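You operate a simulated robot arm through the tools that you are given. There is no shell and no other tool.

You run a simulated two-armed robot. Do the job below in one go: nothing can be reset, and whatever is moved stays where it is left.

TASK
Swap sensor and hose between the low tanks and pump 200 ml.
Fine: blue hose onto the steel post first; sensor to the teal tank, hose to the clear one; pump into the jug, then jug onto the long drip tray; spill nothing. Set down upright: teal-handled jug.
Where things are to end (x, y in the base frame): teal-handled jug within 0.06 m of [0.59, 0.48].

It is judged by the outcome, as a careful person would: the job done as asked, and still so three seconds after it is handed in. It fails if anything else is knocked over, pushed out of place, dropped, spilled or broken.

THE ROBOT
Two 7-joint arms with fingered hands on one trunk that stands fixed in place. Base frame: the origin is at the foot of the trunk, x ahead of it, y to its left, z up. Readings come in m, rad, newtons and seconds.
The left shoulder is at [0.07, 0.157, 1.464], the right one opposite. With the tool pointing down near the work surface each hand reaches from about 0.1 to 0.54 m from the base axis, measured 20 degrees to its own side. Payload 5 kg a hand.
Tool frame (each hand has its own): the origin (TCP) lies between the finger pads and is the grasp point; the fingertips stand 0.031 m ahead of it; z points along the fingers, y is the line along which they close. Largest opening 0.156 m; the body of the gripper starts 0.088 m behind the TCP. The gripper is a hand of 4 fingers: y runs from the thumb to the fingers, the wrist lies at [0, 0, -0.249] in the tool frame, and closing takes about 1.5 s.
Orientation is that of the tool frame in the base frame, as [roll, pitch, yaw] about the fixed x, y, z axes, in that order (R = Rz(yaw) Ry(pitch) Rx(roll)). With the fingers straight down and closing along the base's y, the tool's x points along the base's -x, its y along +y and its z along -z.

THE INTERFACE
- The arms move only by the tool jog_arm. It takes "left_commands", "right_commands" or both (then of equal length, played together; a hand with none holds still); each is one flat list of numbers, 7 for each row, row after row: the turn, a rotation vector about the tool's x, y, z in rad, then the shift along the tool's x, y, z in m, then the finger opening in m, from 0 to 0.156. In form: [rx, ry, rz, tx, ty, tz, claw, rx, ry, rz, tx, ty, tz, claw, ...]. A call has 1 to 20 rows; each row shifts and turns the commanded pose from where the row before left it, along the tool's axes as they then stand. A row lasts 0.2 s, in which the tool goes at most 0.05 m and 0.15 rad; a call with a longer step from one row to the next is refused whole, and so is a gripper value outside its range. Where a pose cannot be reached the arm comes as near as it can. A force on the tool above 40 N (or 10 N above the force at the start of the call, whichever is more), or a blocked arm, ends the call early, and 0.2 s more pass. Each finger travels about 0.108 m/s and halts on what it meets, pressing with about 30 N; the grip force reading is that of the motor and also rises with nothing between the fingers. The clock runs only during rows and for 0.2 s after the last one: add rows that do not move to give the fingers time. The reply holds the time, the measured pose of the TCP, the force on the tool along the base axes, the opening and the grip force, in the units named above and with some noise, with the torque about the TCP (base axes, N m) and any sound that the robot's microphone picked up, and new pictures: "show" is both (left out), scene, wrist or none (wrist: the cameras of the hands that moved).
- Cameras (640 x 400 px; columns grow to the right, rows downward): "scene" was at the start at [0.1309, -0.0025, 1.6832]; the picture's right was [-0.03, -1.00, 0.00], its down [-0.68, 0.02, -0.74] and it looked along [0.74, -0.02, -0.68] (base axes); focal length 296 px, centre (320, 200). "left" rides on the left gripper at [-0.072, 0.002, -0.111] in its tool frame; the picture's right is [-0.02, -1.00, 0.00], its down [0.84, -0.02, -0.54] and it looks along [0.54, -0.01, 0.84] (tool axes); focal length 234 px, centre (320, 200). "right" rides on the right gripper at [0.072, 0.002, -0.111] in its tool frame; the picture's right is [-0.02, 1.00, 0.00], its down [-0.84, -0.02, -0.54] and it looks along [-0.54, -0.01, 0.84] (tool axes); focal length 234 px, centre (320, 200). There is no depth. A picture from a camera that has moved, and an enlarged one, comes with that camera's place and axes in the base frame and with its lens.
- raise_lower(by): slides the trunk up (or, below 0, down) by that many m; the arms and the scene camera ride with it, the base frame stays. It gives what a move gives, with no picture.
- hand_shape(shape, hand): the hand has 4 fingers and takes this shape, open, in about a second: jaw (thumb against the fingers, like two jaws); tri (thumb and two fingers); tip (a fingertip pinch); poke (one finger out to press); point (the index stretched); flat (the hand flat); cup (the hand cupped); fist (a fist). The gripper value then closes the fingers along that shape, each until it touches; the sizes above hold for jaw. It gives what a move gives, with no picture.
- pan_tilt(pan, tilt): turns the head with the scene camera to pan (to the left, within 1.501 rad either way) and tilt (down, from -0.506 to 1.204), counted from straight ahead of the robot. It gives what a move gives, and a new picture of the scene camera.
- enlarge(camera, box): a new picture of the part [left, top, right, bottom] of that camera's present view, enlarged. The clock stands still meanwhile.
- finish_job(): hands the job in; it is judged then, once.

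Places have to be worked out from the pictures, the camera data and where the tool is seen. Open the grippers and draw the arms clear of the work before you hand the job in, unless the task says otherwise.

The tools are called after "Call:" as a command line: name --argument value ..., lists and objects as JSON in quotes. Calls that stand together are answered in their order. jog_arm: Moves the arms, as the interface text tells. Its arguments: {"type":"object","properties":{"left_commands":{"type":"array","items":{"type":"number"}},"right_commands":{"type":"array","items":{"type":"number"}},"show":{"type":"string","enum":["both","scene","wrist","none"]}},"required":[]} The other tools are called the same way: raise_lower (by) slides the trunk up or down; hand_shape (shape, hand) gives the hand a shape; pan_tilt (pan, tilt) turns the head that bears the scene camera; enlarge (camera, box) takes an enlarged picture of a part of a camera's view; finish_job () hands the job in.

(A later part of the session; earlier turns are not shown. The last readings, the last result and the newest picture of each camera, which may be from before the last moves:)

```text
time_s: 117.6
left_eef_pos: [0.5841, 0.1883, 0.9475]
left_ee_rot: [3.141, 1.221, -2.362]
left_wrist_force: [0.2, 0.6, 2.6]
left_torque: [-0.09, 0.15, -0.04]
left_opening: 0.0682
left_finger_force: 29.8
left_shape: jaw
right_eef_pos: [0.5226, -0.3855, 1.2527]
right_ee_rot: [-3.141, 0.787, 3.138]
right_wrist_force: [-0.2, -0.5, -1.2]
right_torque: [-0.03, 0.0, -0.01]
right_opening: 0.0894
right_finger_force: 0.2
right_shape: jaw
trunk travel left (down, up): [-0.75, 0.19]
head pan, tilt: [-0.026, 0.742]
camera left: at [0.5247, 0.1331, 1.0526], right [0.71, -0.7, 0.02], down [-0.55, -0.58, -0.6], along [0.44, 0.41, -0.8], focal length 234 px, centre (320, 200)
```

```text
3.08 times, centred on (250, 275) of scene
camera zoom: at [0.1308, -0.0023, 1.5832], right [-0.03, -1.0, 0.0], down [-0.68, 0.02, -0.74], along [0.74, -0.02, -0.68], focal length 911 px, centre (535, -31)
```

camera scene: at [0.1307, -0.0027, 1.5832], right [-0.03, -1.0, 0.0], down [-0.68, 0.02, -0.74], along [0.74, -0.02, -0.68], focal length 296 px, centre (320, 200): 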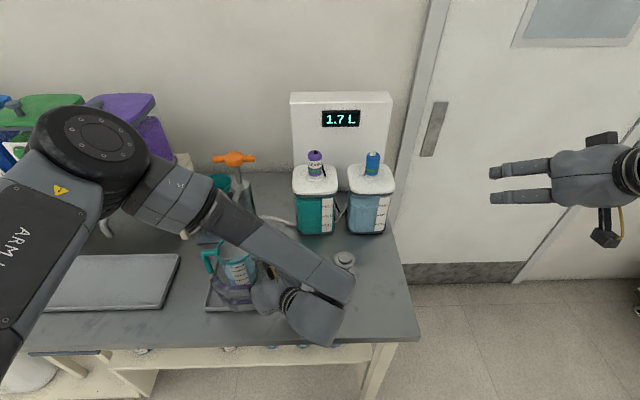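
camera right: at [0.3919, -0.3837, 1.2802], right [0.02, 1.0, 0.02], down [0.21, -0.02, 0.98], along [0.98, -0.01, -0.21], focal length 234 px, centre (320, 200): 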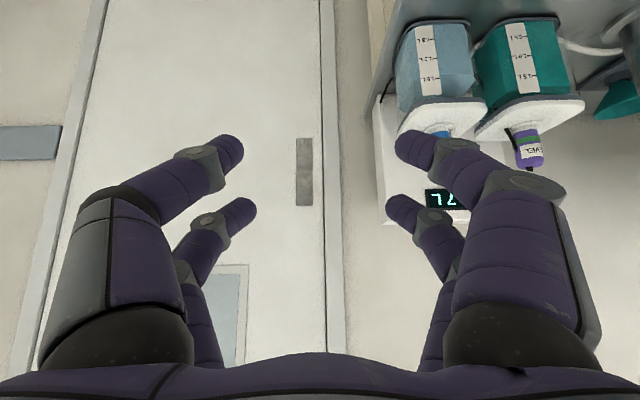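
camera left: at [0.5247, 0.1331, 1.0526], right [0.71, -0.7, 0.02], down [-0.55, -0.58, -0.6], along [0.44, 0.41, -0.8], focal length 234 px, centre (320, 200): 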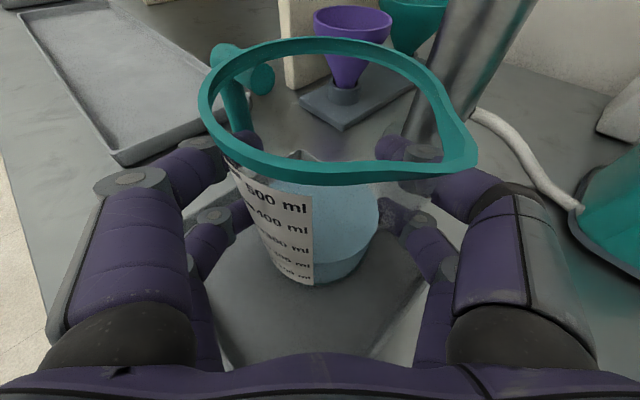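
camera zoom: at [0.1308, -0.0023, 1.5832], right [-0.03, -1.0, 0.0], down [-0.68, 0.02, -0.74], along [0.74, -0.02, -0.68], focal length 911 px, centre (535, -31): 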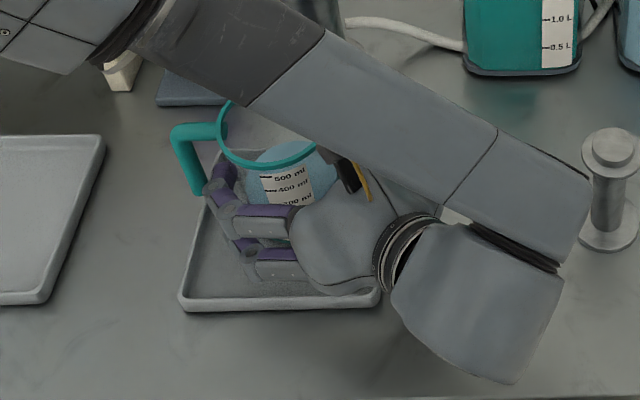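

Gripped with 30 N; now a gentle 1.5 cm vertical lift to test the hold (spout headroom is ~5 cm).

Call:
jog_arm --left_commands '[0, 0, 0, -0.0038, 0, -0.0014, 0.04, 0, 0, 0, -0.0038, 0, -0.0014, 0.04, 0, 0, 0, -0.0038, 0, -0.0014, 0.04, 0, 0, 0, -0.0038, 0, -0.0014, 0.04, 0, 0, 0, 0, 0, 0, 0.04, 0, 0, 0, 0, 0, 0, 0.04]' --show "both"

Call:
enlarge --camera "scene" --box '[180, 210, 320, 340]'

```text
time_s: 119.0
left_eef_pos: [0.5837, 0.1879, 0.9635]
left_ee_rot: [3.139, 1.222, -2.362]
left_wrist_force: [0.0, -0.2, -2.9]
left_torque: [-0.07, 0.0, 0.0]
left_opening: 0.0677
left_finger_force: 30.4
left_shape: jaw
right_eef_pos: [0.5219, -0.3864, 1.2522]
right_ee_rot: [-3.141, 0.786, 3.14]
right_wrist_force: [0.9, -0.1, 0.5]
right_torque: [0.01, 0.0, 0.02]
right_opening: 0.0897
right_finger_force: 0.0
right_shape: jaw
trunk travel left (down, up): [-0.75, 0.19]
head pan, tilt: [-0.026, 0.742]
camera scene: at [0.1312, -0.0023, 1.5831], right [-0.03, -1.0, 0.0], down [-0.68, 0.02, -0.74], along [0.74, -0.02, -0.68], focal length 296 px, centre (320, 200)
camera left: at [0.5248, 0.1328, 1.0684], right [0.71, -0.7, 0.02], down [-0.55, -0.58, -0.6], along [0.44, 0.41, -0.8], focal length 234 px, centre (320, 200)
```

scene: 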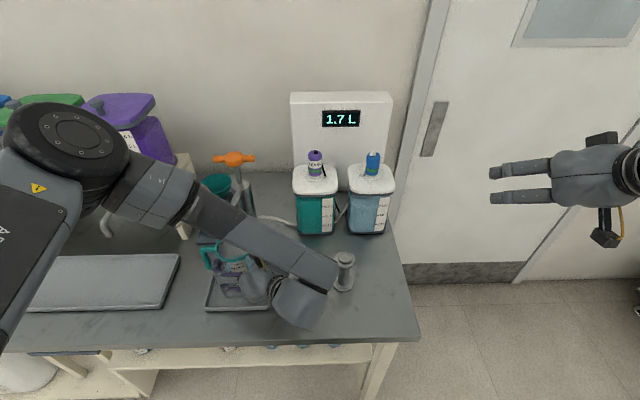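
left: 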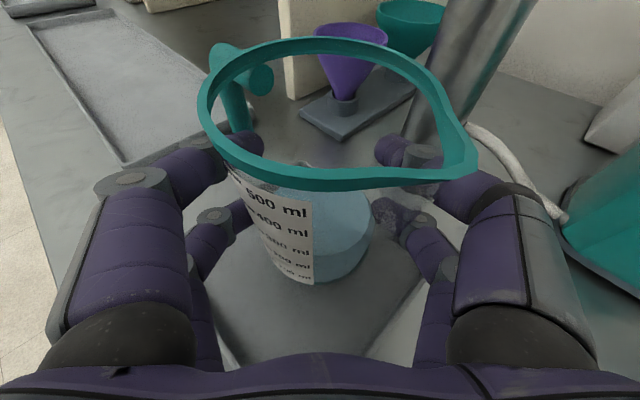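

```text
3.08 times, centred on (250, 275) of scene
camera zoom: at [0.1312, -0.0023, 1.5831], right [-0.03, -1.0, 0.0], down [-0.68, 0.02, -0.74], along [0.74, -0.02, -0.68], focal length 911 px, centre (535, -31)
```

zoom: 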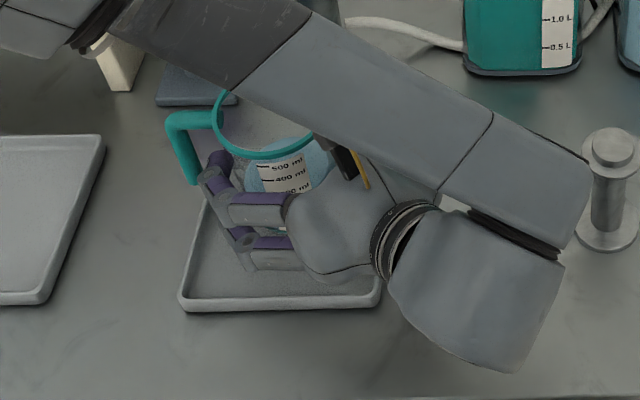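

Held firmly. I raise 8 mm more and draw the jug toward the robot out from under the spout.

Call:
jog_arm --left_commands '[0, 0, 0, -0.0038, 0, -0.0014, 0.04, 0, 0, 0, -0.0038, 0, -0.0014, 0.04, 0, 0, 0, 0.0022, 0.00635, -0.006, 0.04, 0, 0, 0, 0.0044, 0.0127, -0.012, 0.04, 0, 0, 0, 0.0044, 0.0127, -0.012, 0.04, 0, 0, 0, 0.0044, 0.0127, -0.012, 0.04, 0, 0, 0, 0.0044, 0.0127, -0.012, 0.04, 0, 0, 0, 0.0022, 0.00635, -0.006, 0.04, 0, 0, 0, 0, 0, 0, 0.04]' --show "both"

```text
time_s: 121.0
left_eef_pos: [0.4927, 0.1878, 0.9717]
left_ee_rot: [3.14, 1.223, -2.362]
left_wrist_force: [0.4, -0.5, -2.8]
left_torque: [-0.08, 0.01, -0.01]
left_opening: 0.0677
left_finger_force: 29.7
left_shape: jaw
right_eef_pos: [0.5222, -0.3856, 1.2537]
right_ee_rot: [-3.141, 0.789, 3.141]
right_wrist_force: [-0.5, 0.4, -0.4]
right_torque: [0.02, 0.0, 0.01]
right_opening: 0.0897
right_finger_force: 0.1
right_shape: jaw
trunk travel left (down, up): [-0.75, 0.19]
head pan, tilt: [-0.026, 0.742]
camera scene: at [0.1312, -0.0023, 1.5831], right [-0.03, -1.0, 0.0], down [-0.68, 0.02, -0.74], along [0.74, -0.02, -0.68], focal length 296 px, centre (320, 200)
camera left: at [0.4343, 0.1329, 1.0764], right [0.71, -0.7, 0.02], down [-0.55, -0.58, -0.6], along [0.44, 0.41, -0.8], focal length 234 px, centre (320, 200)
```

scene: 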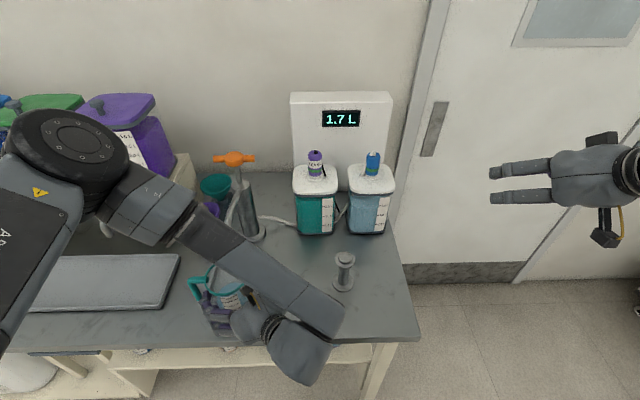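
left: 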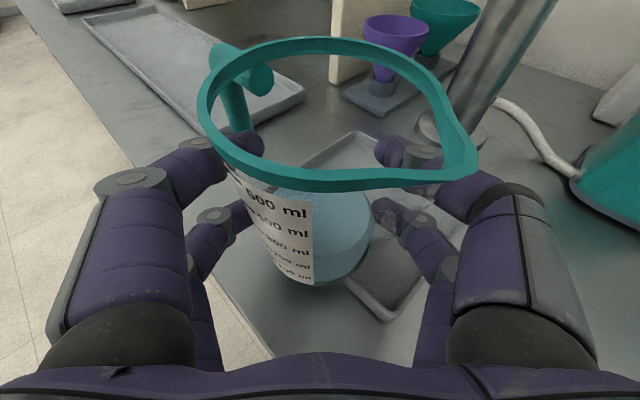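

Jug is clear of the pump spout and level. I move it left in two halves toward the long tray.

Call:
jog_arm --left_commands '[0, 0, 0, -0.00225, 0.00664, 0.0062, 0.04, 0, 0, 0, -0.0045, 0.01327, 0.0124, 0.04, 0, 0, 0, -0.0045, 0.01327, 0.0124, 0.04, 0, 0, 0, -0.0045, 0.01327, 0.0124, 0.04, 0, 0, 0, -0.0045, 0.01327, 0.0124, 0.04, 0, 0, 0, -0.0045, 0.01327, 0.0124, 0.04, 0, 0, 0, -0.0045, 0.01327, 0.0124, 0.04, 0, 0, 0, -0.00225, 0.00664, 0.0062, 0.04, 0, 0, 0, 0, 0, 0, 0.04]' --show "both"

```text
time_s: 123.0
left_eef_pos: [0.4938, 0.3191, 0.9693]
left_ee_rot: [3.138, 1.221, -2.363]
left_wrist_force: [-0.5, 0.4, -2.6]
left_torque: [-0.06, 0.01, 0.06]
left_opening: 0.0674
left_finger_force: 29.9
left_shape: jaw
right_eef_pos: [0.5227, -0.3843, 1.2533]
right_ee_rot: [3.141, 0.785, 3.14]
right_wrist_force: [-0.2, 0.2, -0.4]
right_torque: [-0.01, 0.05, 0.0]
right_opening: 0.0896
right_finger_force: 0.1
right_shape: jaw
trunk travel left (down, up): [-0.75, 0.19]
head pan, tilt: [-0.026, 0.742]
camera scene: at [0.1313, -0.0031, 1.5831], right [-0.03, -1.0, 0.0], down [-0.68, 0.02, -0.74], along [0.74, -0.02, -0.68], focal length 296 px, centre (320, 200)
camera left: at [0.4352, 0.2633, 1.0759], right [0.71, -0.7, 0.02], down [-0.55, -0.58, -0.6], along [0.44, 0.41, -0.8], focal length 234 px, centre (320, 200)
```

scene: 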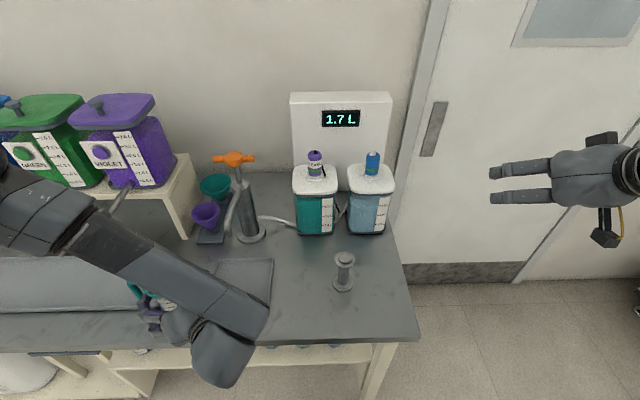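
left: 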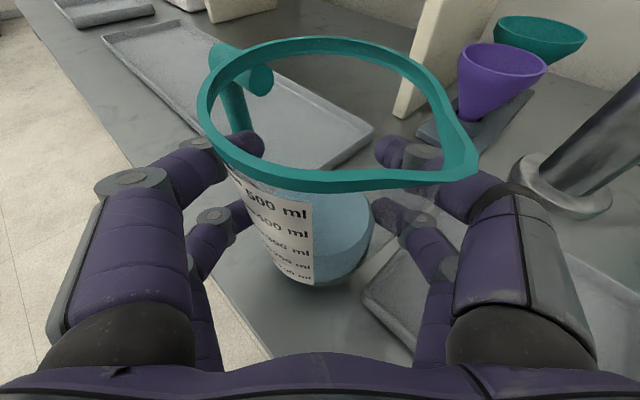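

Continuing left the second half, still in front of the violet spout.

Call:
jog_arm --left_commands '[0, 0, 0, -0.00229, 0.00674, 0.0063, 0.04, 0, 0, 0, -0.00457, 0.01347, 0.0126, 0.04, 0, 0, 0, -0.00457, 0.01347, 0.0126, 0.04, 0, 0, 0, -0.00457, 0.01347, 0.0126, 0.04, 0, 0, 0, -0.00457, 0.01347, 0.0126, 0.04, 0, 0, 0, -0.00457, 0.01347, 0.0126, 0.04, 0, 0, 0, -0.00457, 0.01347, 0.0126, 0.04, 0, 0, 0, -0.00229, 0.00674, 0.0063, 0.04, 0, 0, 0, 0, 0, 0, 0.04]' --show "both"

```text
time_s: 125.0
left_eef_pos: [0.5233, 0.3934, 0.9713]
left_ee_rot: [3.137, 1.221, -2.361]
left_wrist_force: [-0.8, 0.0, -3.0]
left_torque: [-0.08, 0.01, -0.01]
left_opening: 0.0676
left_finger_force: 29.9
left_shape: jaw
left hand out of reach, approached as far as the arm can: row 4, 5, 6, 7, 8
right_eef_pos: [0.522, -0.386, 1.2537]
right_ee_rot: [3.14, 0.787, -3.141]
right_wrist_force: [0.0, -0.5, -0.1]
right_torque: [0.02, 0.01, 0.0]
right_opening: 0.0897
right_finger_force: 0.1
right_shape: jaw
trunk travel left (down, up): [-0.75, 0.19]
head pan, tilt: [-0.026, 0.742]
camera scene: at [0.1309, -0.0018, 1.5832], right [-0.03, -1.0, 0.0], down [-0.68, 0.02, -0.74], along [0.74, -0.02, -0.68], focal length 296 px, centre (320, 200)
camera left: at [0.4646, 0.3379, 1.0771], right [0.71, -0.7, 0.02], down [-0.55, -0.58, -0.6], along [0.43, 0.42, -0.8], focal length 234 px, centre (320, 200)
```

scene: 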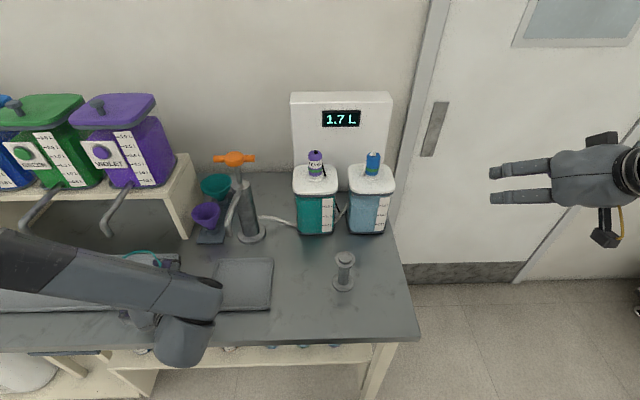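
left: 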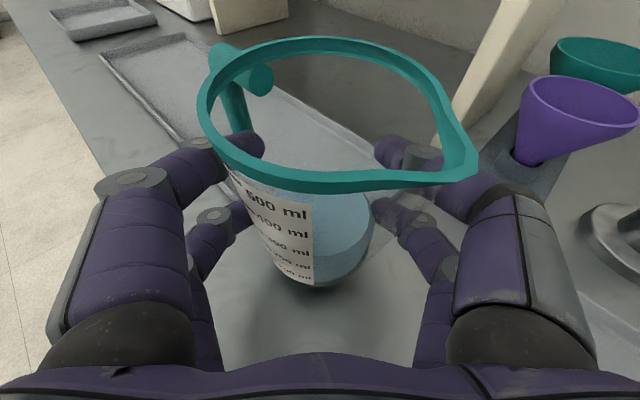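

The arm nears its folded limit there, but the target lies further forward. I move along the tool's forward-left direction to place the jug over the long tray near (0.565,0.455).

Call:
jog_arm --left_commands '[0, 0, 0, -0.0057, 0.0034, 0.0158, 0.04, 0, 0, 0, -0.0057, 0.0034, 0.0158, 0.04, 0, 0, 0, -0.0057, 0.0034, 0.0158, 0.04, 0, 0, 0, -0.0057, 0.0034, 0.0158, 0.04, 0, 0, 0, 0, 0, 0, 0.04]' --show "both"

Call:
enlarge --camera "scene" --box '[60, 180, 240, 360]'

```text
time_s: 126.2
left_eef_pos: [0.5771, 0.4262, 0.9728]
left_ee_rot: [3.134, 1.218, -2.361]
left_wrist_force: [0.3, -1.5, -3.4]
left_torque: [-0.13, 0.03, -0.02]
left_opening: 0.0676
left_finger_force: 29.7
left_shape: jaw
left hand out of reach, approached as far as the arm can: row 1, 2, 3, 4
right_eef_pos: [0.5223, -0.3864, 1.2525]
right_ee_rot: [3.141, 0.786, 3.14]
right_wrist_force: [0.2, 0.3, -0.1]
right_torque: [0.02, 0.02, 0.01]
right_opening: 0.0895
right_finger_force: 0.1
right_shape: jaw
trunk travel left (down, up): [-0.75, 0.19]
head pan, tilt: [-0.026, 0.742]
camera scene: at [0.1309, -0.002, 1.5832], right [-0.03, -1.0, 0.0], down [-0.68, 0.02, -0.74], along [0.74, -0.02, -0.68], focal length 296 px, centre (320, 200)
camera left: at [0.5181, 0.3707, 1.0778], right [0.71, -0.7, 0.02], down [-0.55, -0.58, -0.6], along [0.43, 0.42, -0.8], focal length 234 px, centre (320, 200)
```

scene: 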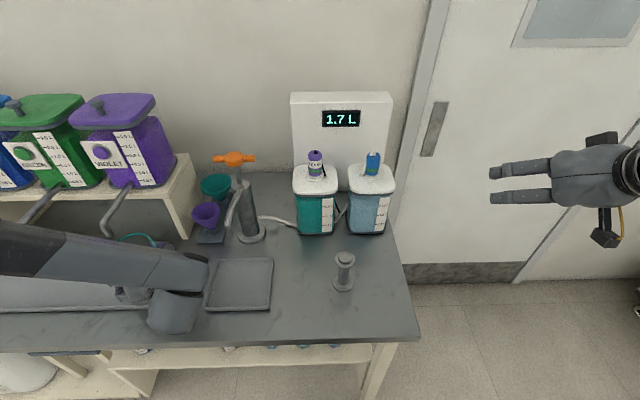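
left: 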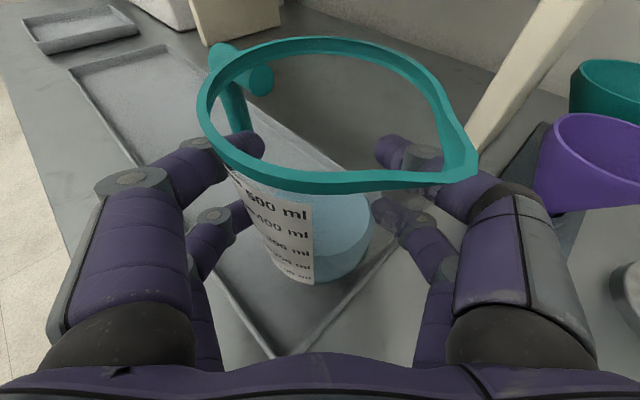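

```text
2.22 times, centred on (150, 270) of scene
camera zoom: at [0.1309, -0.002, 1.5832], right [-0.03, -1.0, 0.0], down [-0.68, 0.02, -0.74], along [0.74, -0.02, -0.68], focal length 658 px, centre (698, 44)
```

zoom: 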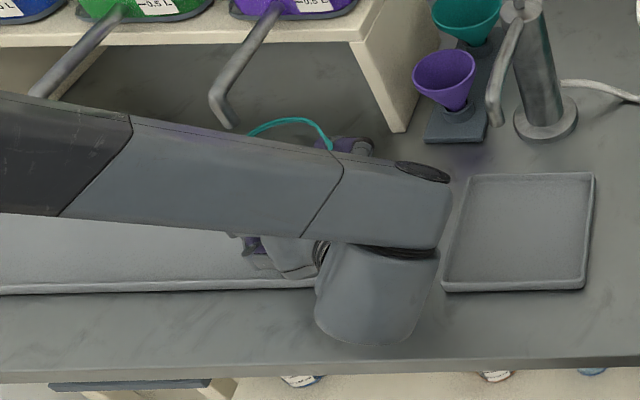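

The jug is at about (0.581,0.431); the arm is limited by the outward yaw. I reduce the yaw by 15° (turning about the jug's vertical axis) to regain reach.

Call:
jog_arm --left_commands '[0.061, 0, 0.02215, 0, 0, 0, 0.04, 0.061, 0, 0.02215, 0, 0, 0, 0.04, 0.061, 0, 0.02215, 0, 0, 0, 0.04, 0.061, 0, 0.02215, 0, 0, 0, 0.04, 0, 0, 0, 0, 0, 0, 0.04]' --show "both"

```text
time_s: 127.4
left_eef_pos: [0.6317, 0.3357, 0.9913]
left_ee_rot: [3.127, 1.212, -2.621]
left_wrist_force: [0.2, 0.2, -1.7]
left_torque: [-0.07, 0.03, -0.01]
left_opening: 0.0673
left_finger_force: 29.9
left_shape: jaw
left hand out of reach, approached as far as the arm can: row 1, 2, 3, 4
right_eef_pos: [0.5222, -0.3848, 1.2533]
right_ee_rot: [-3.141, 0.788, -3.138]
right_wrist_force: [0.4, -0.2, -0.2]
right_torque: [0.0, -0.01, 0.01]
right_opening: 0.0896
right_finger_force: 0.1
right_shape: jaw
trunk travel left (down, up): [-0.75, 0.19]
head pan, tilt: [-0.026, 0.742]
camera scene: at [0.1309, -0.0015, 1.5832], right [-0.03, -1.0, 0.0], down [-0.68, 0.02, -0.74], along [0.74, -0.02, -0.68], focal length 296 px, centre (320, 200)
camera left: at [0.562, 0.2964, 1.096], right [0.52, -0.86, 0.02], down [-0.68, -0.42, -0.59], along [0.52, 0.29, -0.8], focal length 234 px, centre (320, 200)
```

scene: 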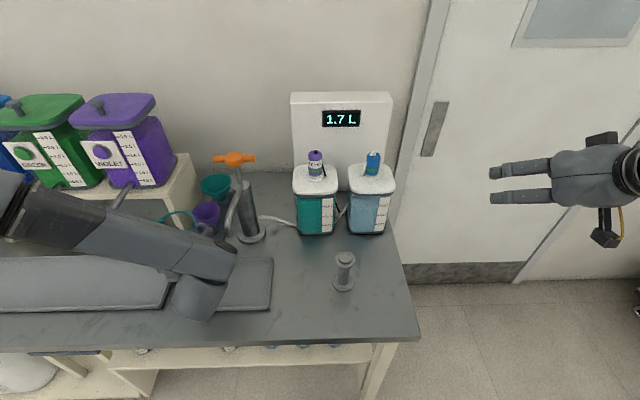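
left: 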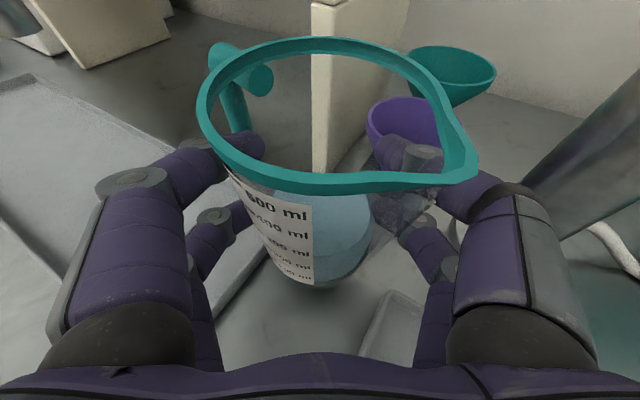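

The arm drifted while at its joint limit (jug now ≈(0.636,0.339), still level and clear). I proceed cautiously: a small further yaw reduction to see which way it goes.

Call:
jog_arm --left_commands '[0.0328, 0, 0.0123, 0, 0, 0, 0.04, 0.0328, 0, 0.0123, 0, 0, 0, 0.04, 0, 0, 0, 0, 0, 0, 0.04]' --show "both"

```text
time_s: 128.2
left_eef_pos: [0.6459, 0.3064, 1.0012]
left_ee_rot: [3.133, 1.219, -2.692]
left_wrist_force: [-0.8, 0.1, -2.8]
left_torque: [-0.07, 0.01, 0.03]
left_opening: 0.0676
left_finger_force: 30.1
left_shape: jaw
left hand out of reach, approached as far as the arm can: row 1, 2
right_eef_pos: [0.5214, -0.3849, 1.2544]
right_ee_rot: [3.141, 0.787, 3.141]
right_wrist_force: [-1.2, 0.4, -0.3]
right_torque: [-0.01, -0.02, 0.01]
right_opening: 0.0896
right_finger_force: 0.1
right_shape: jaw
trunk travel left (down, up): [-0.75, 0.19]
head pan, tilt: [-0.026, 0.742]
camera scene: at [0.1312, -0.0014, 1.5832], right [-0.03, -1.0, 0.0], down [-0.68, 0.02, -0.74], along [0.74, -0.02, -0.68], focal length 296 px, centre (320, 200)
camera left: at [0.573, 0.2727, 1.1053], right [0.45, -0.89, 0.02], down [-0.71, -0.37, -0.6], along [0.54, 0.25, -0.8], focal length 234 px, centre (320, 200)
```

scene: 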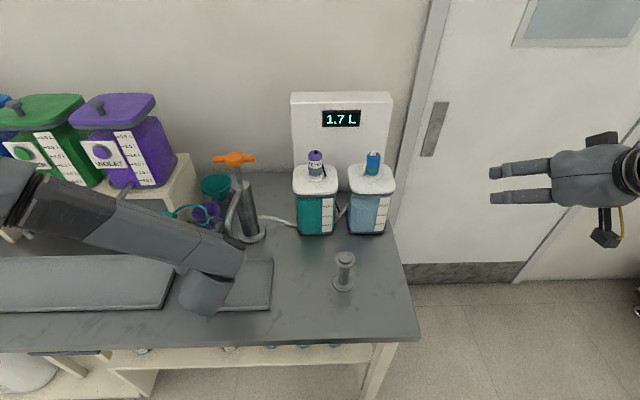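
left: 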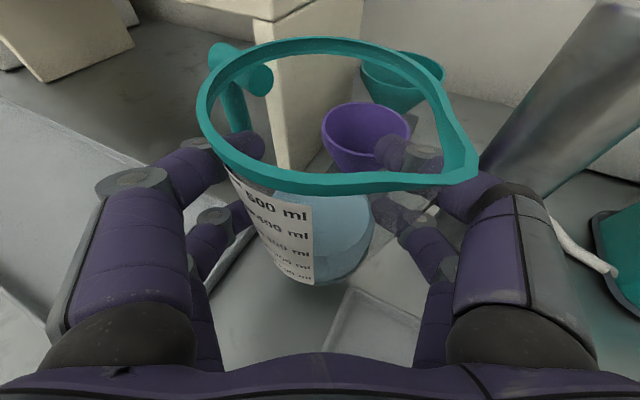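

Rotating that way swings the whole arm, so the wrist limit lies on that side; the hand actually needs more yaw, not less. The hand is close to the pump spout, so first I lower 3 cm, then pull straight back in small steps.

Call:
jog_arm --left_commands '[0, 0, 0, 0.0141, 0, 0.0052, 0.04, 0, 0, 0, 0.0141, 0, 0.0052, 0.04, 0, 0, 0, 0, 0, 0, 0.04]' --show "both"

Call:
enlarge --camera "scene" --box '[130, 170, 300, 330]'

```text
time_s: 129.0
left_eef_pos: [0.6508, 0.2976, 0.9741]
left_ee_rot: [3.133, 1.218, -2.691]
left_wrist_force: [0.3, 0.1, -2.7]
left_torque: [-0.07, 0.07, -0.03]
left_opening: 0.0676
left_finger_force: 30.0
left_shape: jaw
left hand out of reach, approached as far as the arm can: row 1, 2
right_eef_pos: [0.5209, -0.3858, 1.2514]
right_ee_rot: [-3.141, 0.787, -3.14]
right_wrist_force: [0.4, -0.1, 0.1]
right_torque: [0.0, -0.03, -0.03]
right_opening: 0.0895
right_finger_force: 0.1
right_shape: jaw
trunk travel left (down, up): [-0.75, 0.19]
head pan, tilt: [-0.026, 0.742]
camera scene: at [0.1307, -0.0019, 1.5832], right [-0.03, -1.0, 0.0], down [-0.68, 0.02, -0.74], along [0.74, -0.02, -0.68], focal length 296 px, centre (320, 200)
camera left: at [0.5761, 0.2636, 1.0782], right [0.45, -0.89, 0.02], down [-0.71, -0.37, -0.6], along [0.54, 0.25, -0.8], focal length 234 px, centre (320, 200)
```

scene: 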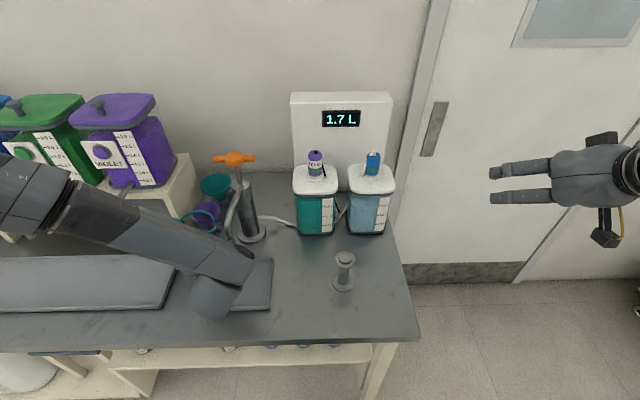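
left: 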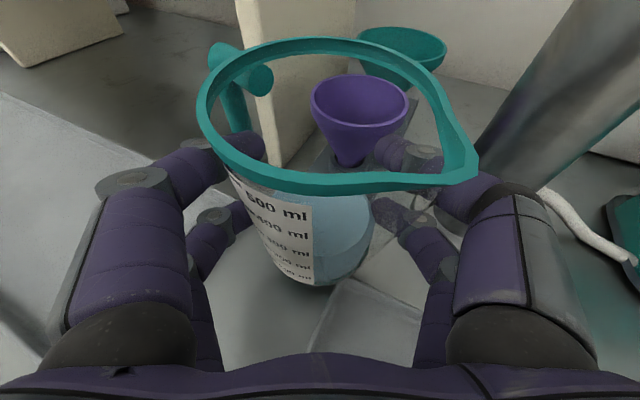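

```text
2.50 times, centred on (215, 250) of scene
camera zoom: at [0.1307, -0.0019, 1.5832], right [-0.03, -1.0, 0.0], down [-0.68, 0.02, -0.74], along [0.74, -0.02, -0.68], focal length 740 px, centre (582, 75)
```

zoom: 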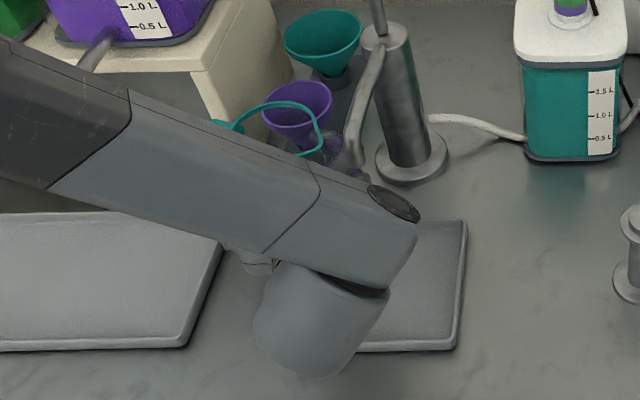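

I pull the jug straight back (−x) 8 cm in small steps.

Call:
jog_arm --left_commands '[0, 0, 0, 0.0062, 0.0087, -0.0169, 0.04, 0, 0, 0, 0.0062, 0.0087, -0.0169, 0.04, 0, 0, 0, 0, 0, 0, 0.04]' --show "wrist"

```text
time_s: 129.8
left_eef_pos: [0.6146, 0.2854, 0.9766]
left_ee_rot: [3.132, 1.218, -2.692]
left_wrist_force: [0.3, -0.3, -3.7]
left_torque: [-0.07, 0.03, -0.02]
left_opening: 0.0676
left_finger_force: 29.9
left_shape: jaw
left hand out of reach, approached as far as the arm can: row 1, 2
right_eef_pos: [0.523, -0.3858, 1.253]
right_ee_rot: [-3.142, 0.785, -3.141]
right_wrist_force: [0.1, -1.0, 0.6]
right_torque: [-0.01, -0.03, 0.01]
right_opening: 0.0897
right_finger_force: 0.0
right_shape: jaw
trunk travel left (down, up): [-0.75, 0.19]
head pan, tilt: [-0.026, 0.742]
camera left: at [0.542, 0.2514, 1.0819], right [0.45, -0.89, 0.02], down [-0.71, -0.37, -0.6], along [0.54, 0.25, -0.8], focal length 234 px, centre (320, 200)
```

left: 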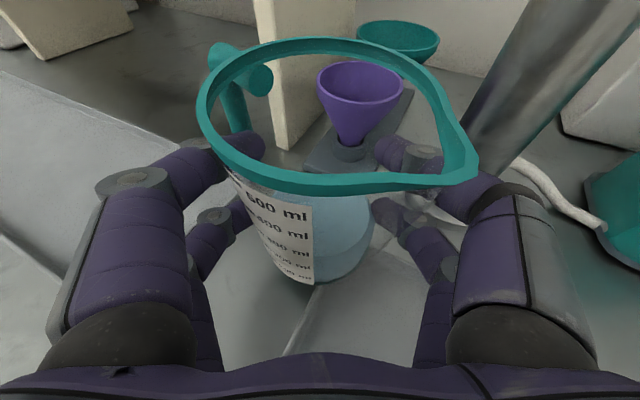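

Still riding the limit. I add yaw (+) while pulling back and slightly down to come off the limit.

Call:
jog_arm --left_commands '[-0.061, 0, -0.0224, 0.0084, 0.0125, -0.0138, 0.04, -0.061, 0, -0.0224, 0.0084, 0.0125, -0.0138, 0.04, 0, 0, 0, 0, 0, 0, 0.04]' --show "both"

```text
time_s: 130.6
left_eef_pos: [0.5745, 0.293, 0.9708]
left_ee_rot: [3.14, 1.222, -2.562]
left_wrist_force: [-0.4, 0.8, -2.5]
left_torque: [-0.07, 0.0, 0.01]
left_opening: 0.0673
left_finger_force: 30.6
left_shape: jaw
right_eef_pos: [0.5215, -0.3861, 1.252]
right_ee_rot: [-3.141, 0.788, 3.14]
right_wrist_force: [0.4, 0.0, 0.1]
right_torque: [-0.04, -0.01, 0.0]
right_opening: 0.0896
right_finger_force: 0.0
right_shape: jaw
trunk travel left (down, up): [-0.75, 0.19]
head pan, tilt: [-0.026, 0.742]
camera scene: at [0.1312, -0.0024, 1.5832], right [-0.03, -1.0, 0.0], down [-0.68, 0.02, -0.74], along [0.74, -0.02, -0.68], focal length 296 px, centre (320, 200)
camera left: at [0.5061, 0.2499, 1.0754], right [0.56, -0.83, 0.02], down [-0.66, -0.46, -0.6], along [0.51, 0.32, -0.8], focal length 234 px, centre (320, 200)
```

scene: 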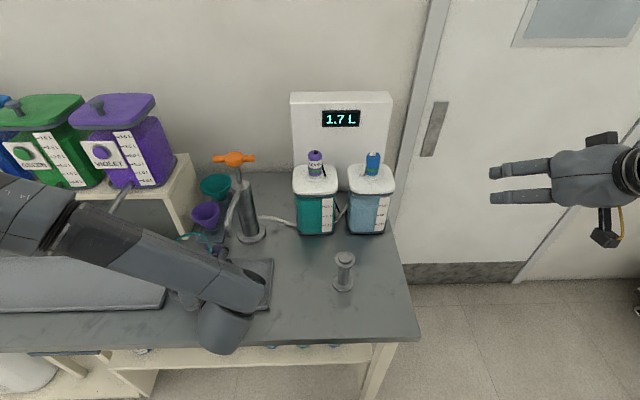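
left: 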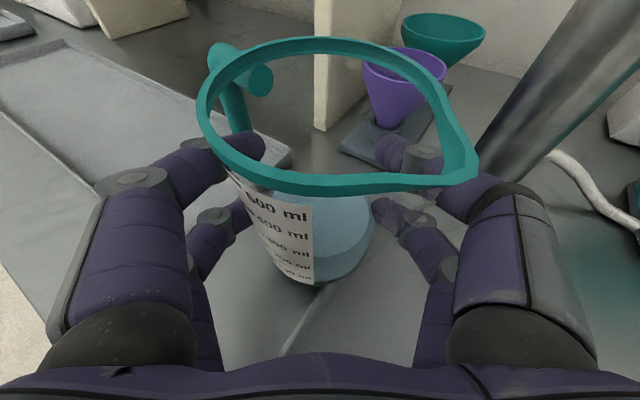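

Off the limit now (no warnings). I continue back while adding yaw in small increments.

Call:
jog_arm --left_commands '[-0.094, 0, -0.0342, 0.0039, 0.0175, -0.0108, 0.04, -0.094, 0, -0.0342, 0.0039, 0.0175, -0.0108, 0.04, -0.094, 0, -0.0342, 0.0039, 0.0175, -0.0108, 0.04, 0, 0, 0, 0, 0, 0, 0.04]' --show "wrist"

```text
time_s: 131.6
left_eef_pos: [0.516, 0.3122, 0.9712]
left_ee_rot: [3.141, 1.223, -2.261]
left_wrist_force: [0.7, 0.2, -3.0]
left_torque: [-0.12, 0.02, 0.02]
left_opening: 0.0675
left_finger_force: 29.8
left_shape: jaw
right_eef_pos: [0.5222, -0.3863, 1.2531]
right_ee_rot: [3.141, 0.787, -3.141]
right_wrist_force: [-0.1, -1.1, 0.1]
right_torque: [0.02, -0.01, 0.02]
right_opening: 0.0895
right_finger_force: 0.0
right_shape: jaw
trunk travel left (down, up): [-0.75, 0.19]
head pan, tilt: [-0.026, 0.742]
camera left: at [0.4616, 0.2514, 1.0764], right [0.78, -0.63, 0.02], down [-0.49, -0.63, -0.6], along [0.39, 0.46, -0.8], focal length 234 px, centre (320, 200)
```

left: 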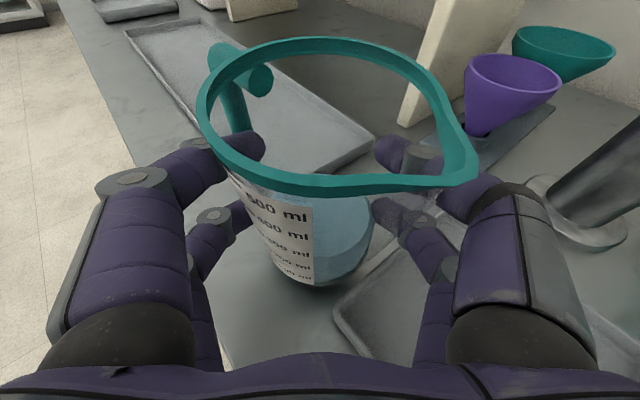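

Yaw 50° works without limit. I go on: more yaw to ~65° while moving left toward the tray.

Call:
jog_arm --left_commands '[-0.0818, 0, -0.0298, -0.0048, 0.006, 0.0132, 0.04, -0.0818, 0, -0.0298, -0.0064, 0.0078, 0.0176, 0.04, -0.0818, 0, -0.0298, -0.0064, 0.0078, 0.0176, 0.04, 0, 0, 0, 0, 0, 0, 0.04]' --show "both"

```text
time_s: 132.6
left_eef_pos: [0.5265, 0.3669, 0.9723]
left_ee_rot: [3.139, 1.223, -1.998]
left_wrist_force: [0.5, -1.1, -3.2]
left_torque: [-0.09, -0.02, 0.02]
left_opening: 0.0673
left_finger_force: 30.7
left_shape: jaw
right_eef_pos: [0.5216, -0.3869, 1.2533]
right_ee_rot: [-3.14, 0.787, 3.139]
right_wrist_force: [0.0, 0.3, 0.2]
right_torque: [-0.02, 0.02, 0.01]
right_opening: 0.0894
right_finger_force: 0.0
right_shape: jaw
trunk travel left (down, up): [-0.75, 0.19]
head pan, tilt: [-0.026, 0.742]
camera scene: at [0.1311, -0.0024, 1.5832], right [-0.03, -1.0, 0.0], down [-0.68, 0.02, -0.74], along [0.74, -0.02, -0.68], focal length 296 px, centre (320, 200)
camera left: at [0.4901, 0.2944, 1.0766], right [0.91, -0.41, 0.02], down [-0.31, -0.73, -0.6], along [0.26, 0.54, -0.8], focal length 234 px, centre (320, 200)
```

scene: 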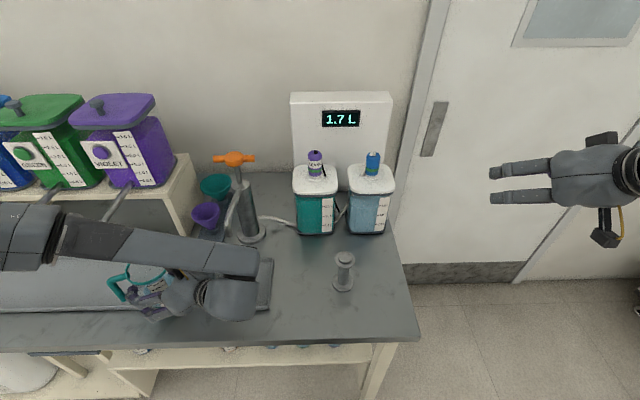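
left: 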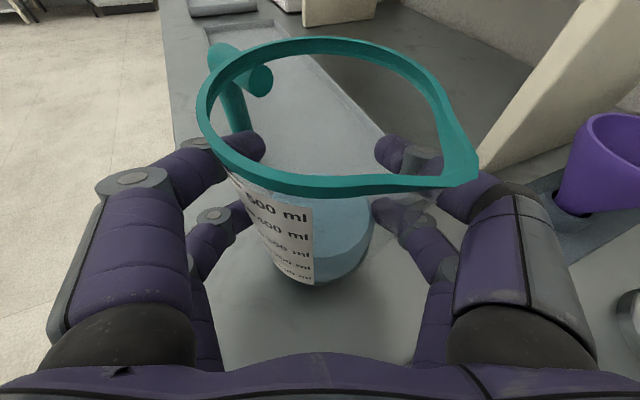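

Good. I now move forward-left so the jug reaches about (0.56,0.455) over the long tray, still just outside the violet spout.

Call:
jog_arm --left_commands '[0, 0, 0, -0.003, 0.0006, 0.0082, 0.04, 0, 0, 0, -0.006, 0.0012, 0.0164, 0.04, 0, 0, 0, -0.006, 0.0012, 0.0164, 0.04, 0, 0, 0, -0.006, 0.0012, 0.0164, 0.04, 0, 0, 0, -0.006, 0.0012, 0.0164, 0.04, 0, 0, 0, -0.003, 0.0006, 0.0082, 0.04, 0, 0, 0, 0, 0, 0, 0.04]' --show "both"

Call:
enlarge --camera "scene" --box '[60, 170, 240, 350]'

```text
time_s: 134.2
left_eef_pos: [0.5586, 0.4473, 0.9714]
left_ee_rot: [-3.141, 1.223, -1.998]
left_wrist_force: [0.3, -0.2, -2.1]
left_torque: [-0.1, -0.03, 0.01]
left_opening: 0.0672
left_finger_force: 30.3
left_shape: jaw
right_eef_pos: [0.5208, -0.386, 1.2534]
right_ee_rot: [-3.141, 0.786, 3.139]
right_wrist_force: [0.1, 0.1, -0.2]
right_torque: [-0.01, 0.03, -0.02]
right_opening: 0.0894
right_finger_force: 0.1
right_shape: jaw
trunk travel left (down, up): [-0.75, 0.19]
head pan, tilt: [-0.026, 0.742]
camera scene: at [0.1312, -0.0022, 1.5831], right [-0.03, -1.0, 0.0], down [-0.68, 0.02, -0.74], along [0.74, -0.02, -0.68], focal length 296 px, centre (320, 200)
camera left: at [0.5217, 0.3766, 1.0759], right [0.91, -0.41, 0.02], down [-0.31, -0.73, -0.6], along [0.26, 0.54, -0.8], focal length 234 px, centre (320, 200)
```

scene: 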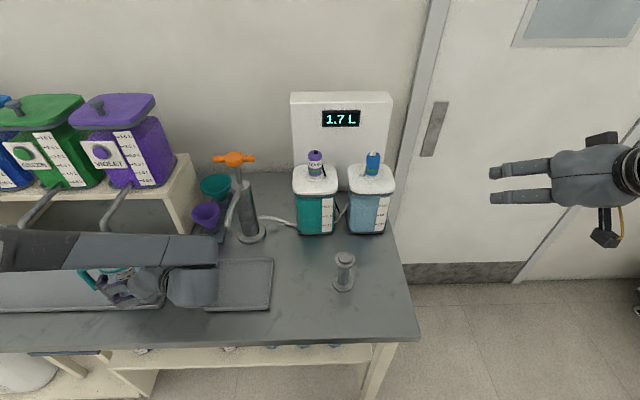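
left: 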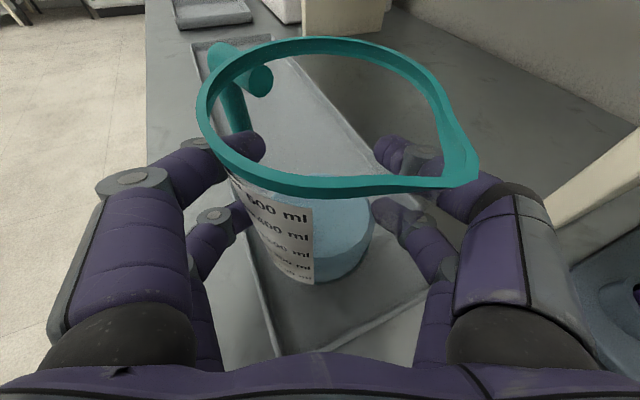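

```text
2.22 times, centred on (150, 260) of scene
camera zoom: at [0.1312, -0.0022, 1.5831], right [-0.03, -1.0, 0.0], down [-0.68, 0.02, -0.74], along [0.74, -0.02, -0.68], focal length 658 px, centre (698, 67)
```

zoom: 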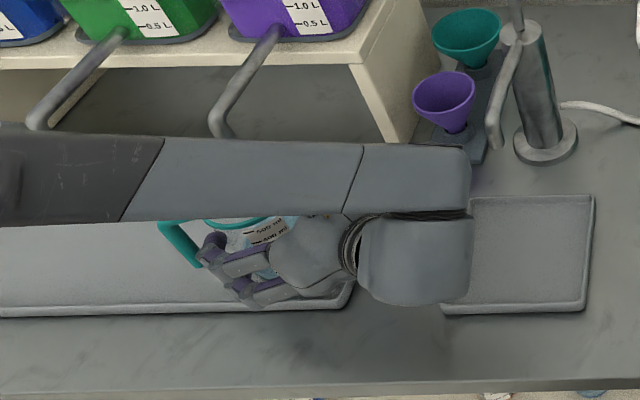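

The jug is over the tray at ≈(0.561,0.453), clear of the violet spout and lips. I lower it slowly, watching the vertical force for touchdown.

Call:
jog_arm --left_commands '[0, 0, 0, 0.0047, 0, 0.0017, 0.04, 0, 0, 0, 0.0047, 0, 0.0017, 0.04, 0, 0, 0, 0.0047, 0, 0.0017, 0.04, 0, 0, 0, 0.0038, 0, 0.0014, 0.04, 0, 0, 0, 0, 0, 0, 0.04]' --show "wrist"

```text
time_s: 135.4
left_eef_pos: [0.5572, 0.4481, 0.9519]
left_ee_rot: [3.141, 1.221, -2.001]
left_wrist_force: [0.4, 0.0, -2.3]
left_torque: [-0.07, -0.03, 0.04]
left_opening: 0.0675
left_finger_force: 29.9
left_shape: jaw
right_eef_pos: [0.5217, -0.3855, 1.2536]
right_ee_rot: [-3.141, 0.787, -3.141]
right_wrist_force: [-0.1, -0.1, -0.4]
right_torque: [-0.01, -0.01, 0.0]
right_opening: 0.0896
right_finger_force: 0.0
right_shape: jaw
trunk travel left (down, up): [-0.75, 0.19]
head pan, tilt: [-0.026, 0.742]
camera left: at [0.5213, 0.3764, 1.057], right [0.91, -0.41, 0.02], down [-0.31, -0.73, -0.6], along [0.26, 0.54, -0.8], focal length 234 px, centre (320, 200)
```

left: 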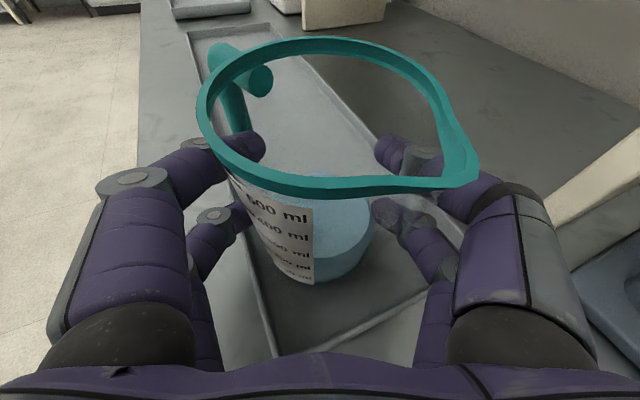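

Not yet down; lower ~4 mm more in fine steps.

Call:
jog_arm --left_commands '[0, 0, 0, 0.0014, 0, 0.0005, 0.04, 0, 0, 0, 0.0014, 0, 0.0005, 0.04, 0, 0, 0, 0.0014, 0, 0.0005, 0.04, 0, 0, 0, 0, 0, 0, 0.04]' --show "wrist"

```text
time_s: 136.4
left_eef_pos: [0.5577, 0.449, 0.9493]
left_ee_rot: [-3.137, 1.226, -1.993]
left_wrist_force: [0.0, 3.7, 10.5]
left_torque: [-0.15, 0.19, -0.06]
left_opening: 0.0673
left_finger_force: 29.6
left_shape: jaw
right_eef_pos: [0.5221, -0.3846, 1.2534]
right_ee_rot: [-3.141, 0.787, 3.139]
right_wrist_force: [0.1, -0.1, 0.4]
right_torque: [-0.01, -0.03, 0.0]
right_opening: 0.0895
right_finger_force: 0.1
right_shape: jaw
trunk travel left (down, up): [-0.75, 0.19]
head pan, tilt: [-0.026, 0.742]
camera left: at [0.5209, 0.3764, 1.0535], right [0.91, -0.41, 0.02], down [-0.31, -0.73, -0.6], along [0.26, 0.54, -0.8], focal length 234 px, centre (320, 200)
```

left: 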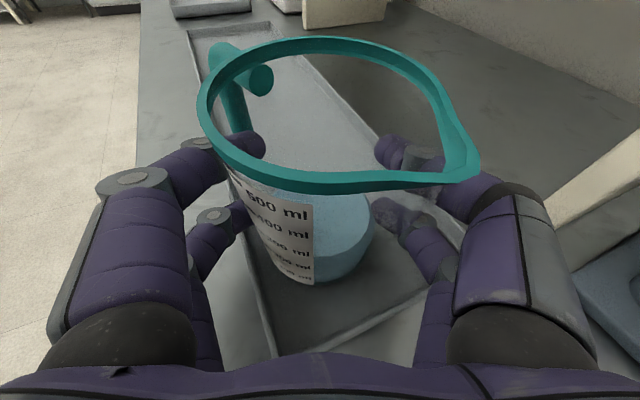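

Touched down on the tray. I ease up 1.5 mm to relieve the load and open the fingers gradually.

Call:
jog_arm --left_commands '[0, 0, 0, -0.0014, 0, -0.0005, 0.04, 0, 0, 0, 0, 0, 0, 0.08, 0, 0, 0, 0, 0, 0, 0.095, 0, 0, 0, 0, 0, 0, 0.11, 0, 0, 0, 0, 0, 0, 0.13, 0, 0, 0, 0, 0, 0, 0.14, 0, 0, 0, 0, 0, 0, 0.14]' --show "both"

Call:
enlarge --camera "scene" --box '[60, 190, 240, 330]'

```text
time_s: 138.0
left_eef_pos: [0.5576, 0.4477, 0.949]
left_ee_rot: [3.141, 1.222, -1.998]
left_wrist_force: [0.8, -0.7, -0.5]
left_torque: [0.04, 0.02, -0.01]
left_opening: 0.1396
left_finger_force: 0.1
left_shape: jaw
right_eef_pos: [0.5221, -0.3863, 1.2537]
right_ee_rot: [3.141, 0.789, 3.14]
right_wrist_force: [0.3, 0.0, 1.0]
right_torque: [-0.01, 0.0, 0.02]
right_opening: 0.0897
right_finger_force: 0.1
right_shape: jaw
trunk travel left (down, up): [-0.75, 0.19]
head pan, tilt: [-0.026, 0.742]
camera scene: at [0.1308, -0.0022, 1.5832], right [-0.03, -1.0, 0.0], down [-0.68, 0.02, -0.74], along [0.74, -0.02, -0.68], focal length 296 px, centre (320, 200)
camera left: at [0.521, 0.3758, 1.054], right [0.91, -0.41, 0.02], down [-0.31, -0.73, -0.6], along [0.26, 0.54, -0.8], focal length 234 px, centre (320, 200)
```

scene: 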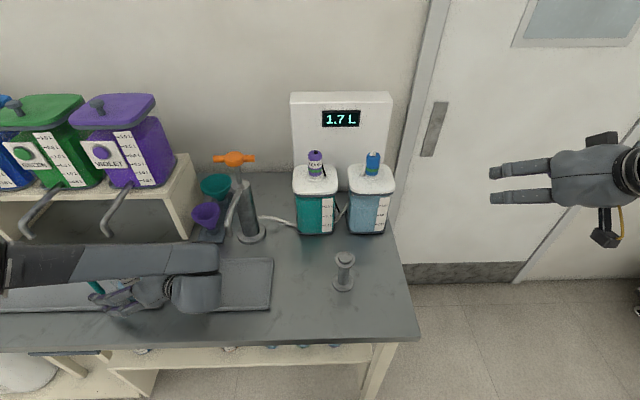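
left: 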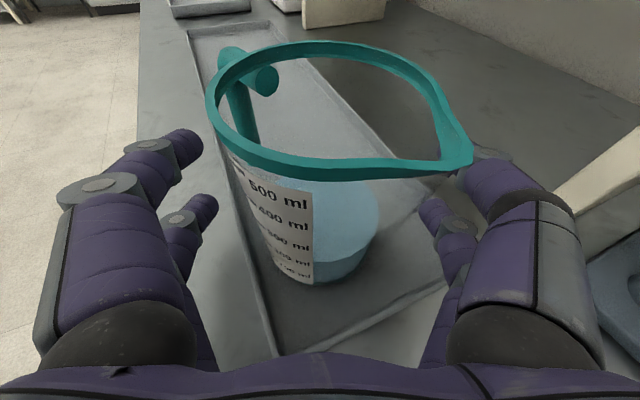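

```text
2.86 times, centred on (150, 260) of scene
camera zoom: at [0.1308, -0.0022, 1.5832], right [-0.03, -1.0, 0.0], down [-0.68, 0.02, -0.74], along [0.74, -0.02, -0.68], focal length 846 px, centre (806, 29)
```

zoom: 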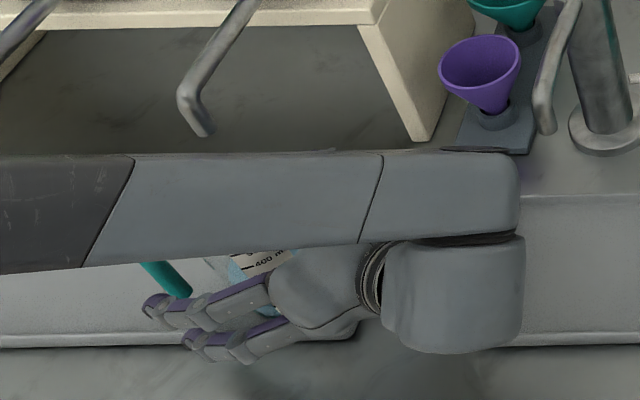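

The jug stands upright on the tray, fingers fully clear of it. I open wide and back straight out horizontally, then slightly up.

Call:
jog_arm --left_commands '[0, 0, 0, 0, 0, 0, 0.156, 0, 0, 0, 0, 0, 0, 0.156, 0, 0, 0, 0.0041, 0, -0.0113, 0.156, 0, 0, 0, 0.0055, 0, -0.0151, 0.156, 0, 0, 0, 0.0062, 0, -0.0169, 0.156, 0, 0, 0, 0.004, 0, -0.0177, 0.156, 0, 0, 0, 0.003, 0, -0.018, 0.156, 0, 0, 0, 0, 0, 0, 0.156]' --show "both"

```text
time_s: 139.8
left_eef_pos: [0.5228, 0.3735, 0.9536]
left_ee_rot: [3.141, 1.222, -1.999]
left_wrist_force: [-0.5, -0.5, -0.3]
left_torque: [0.03, 0.01, -0.03]
left_opening: 0.1559
left_finger_force: 0.0
left_shape: jaw
right_eef_pos: [0.5213, -0.3853, 1.2526]
right_ee_rot: [3.141, 0.788, 3.141]
right_wrist_force: [-0.3, 0.0, 0.0]
right_torque: [0.02, 0.0, 0.03]
right_opening: 0.0896
right_finger_force: 0.0
right_shape: jaw
trunk travel left (down, up): [-0.75, 0.19]
head pan, tilt: [-0.026, 0.742]
camera scene: at [0.1309, -0.0019, 1.5832], right [-0.03, -1.0, 0.0], down [-0.68, 0.02, -0.74], along [0.74, -0.02, -0.68], focal length 296 px, centre (320, 200)
camera left: at [0.4873, 0.3016, 1.059], right [0.91, -0.41, 0.02], down [-0.31, -0.73, -0.6], along [0.26, 0.54, -0.8], focal length 234 px, centre (320, 200)
```

scene: 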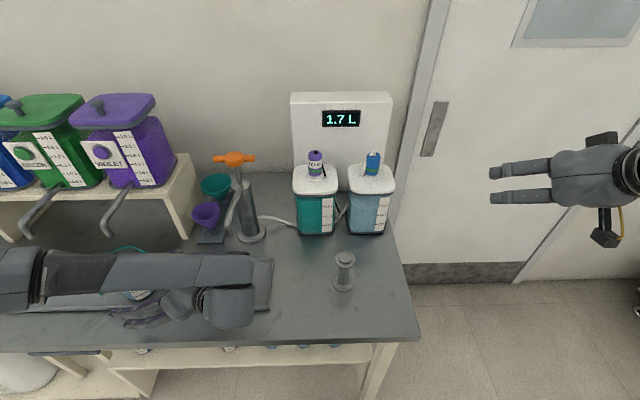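
left: 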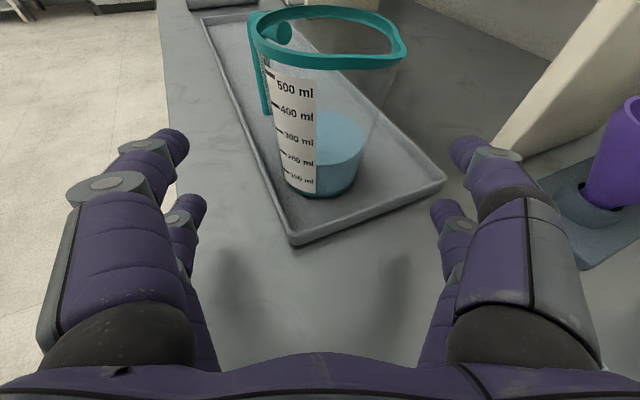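

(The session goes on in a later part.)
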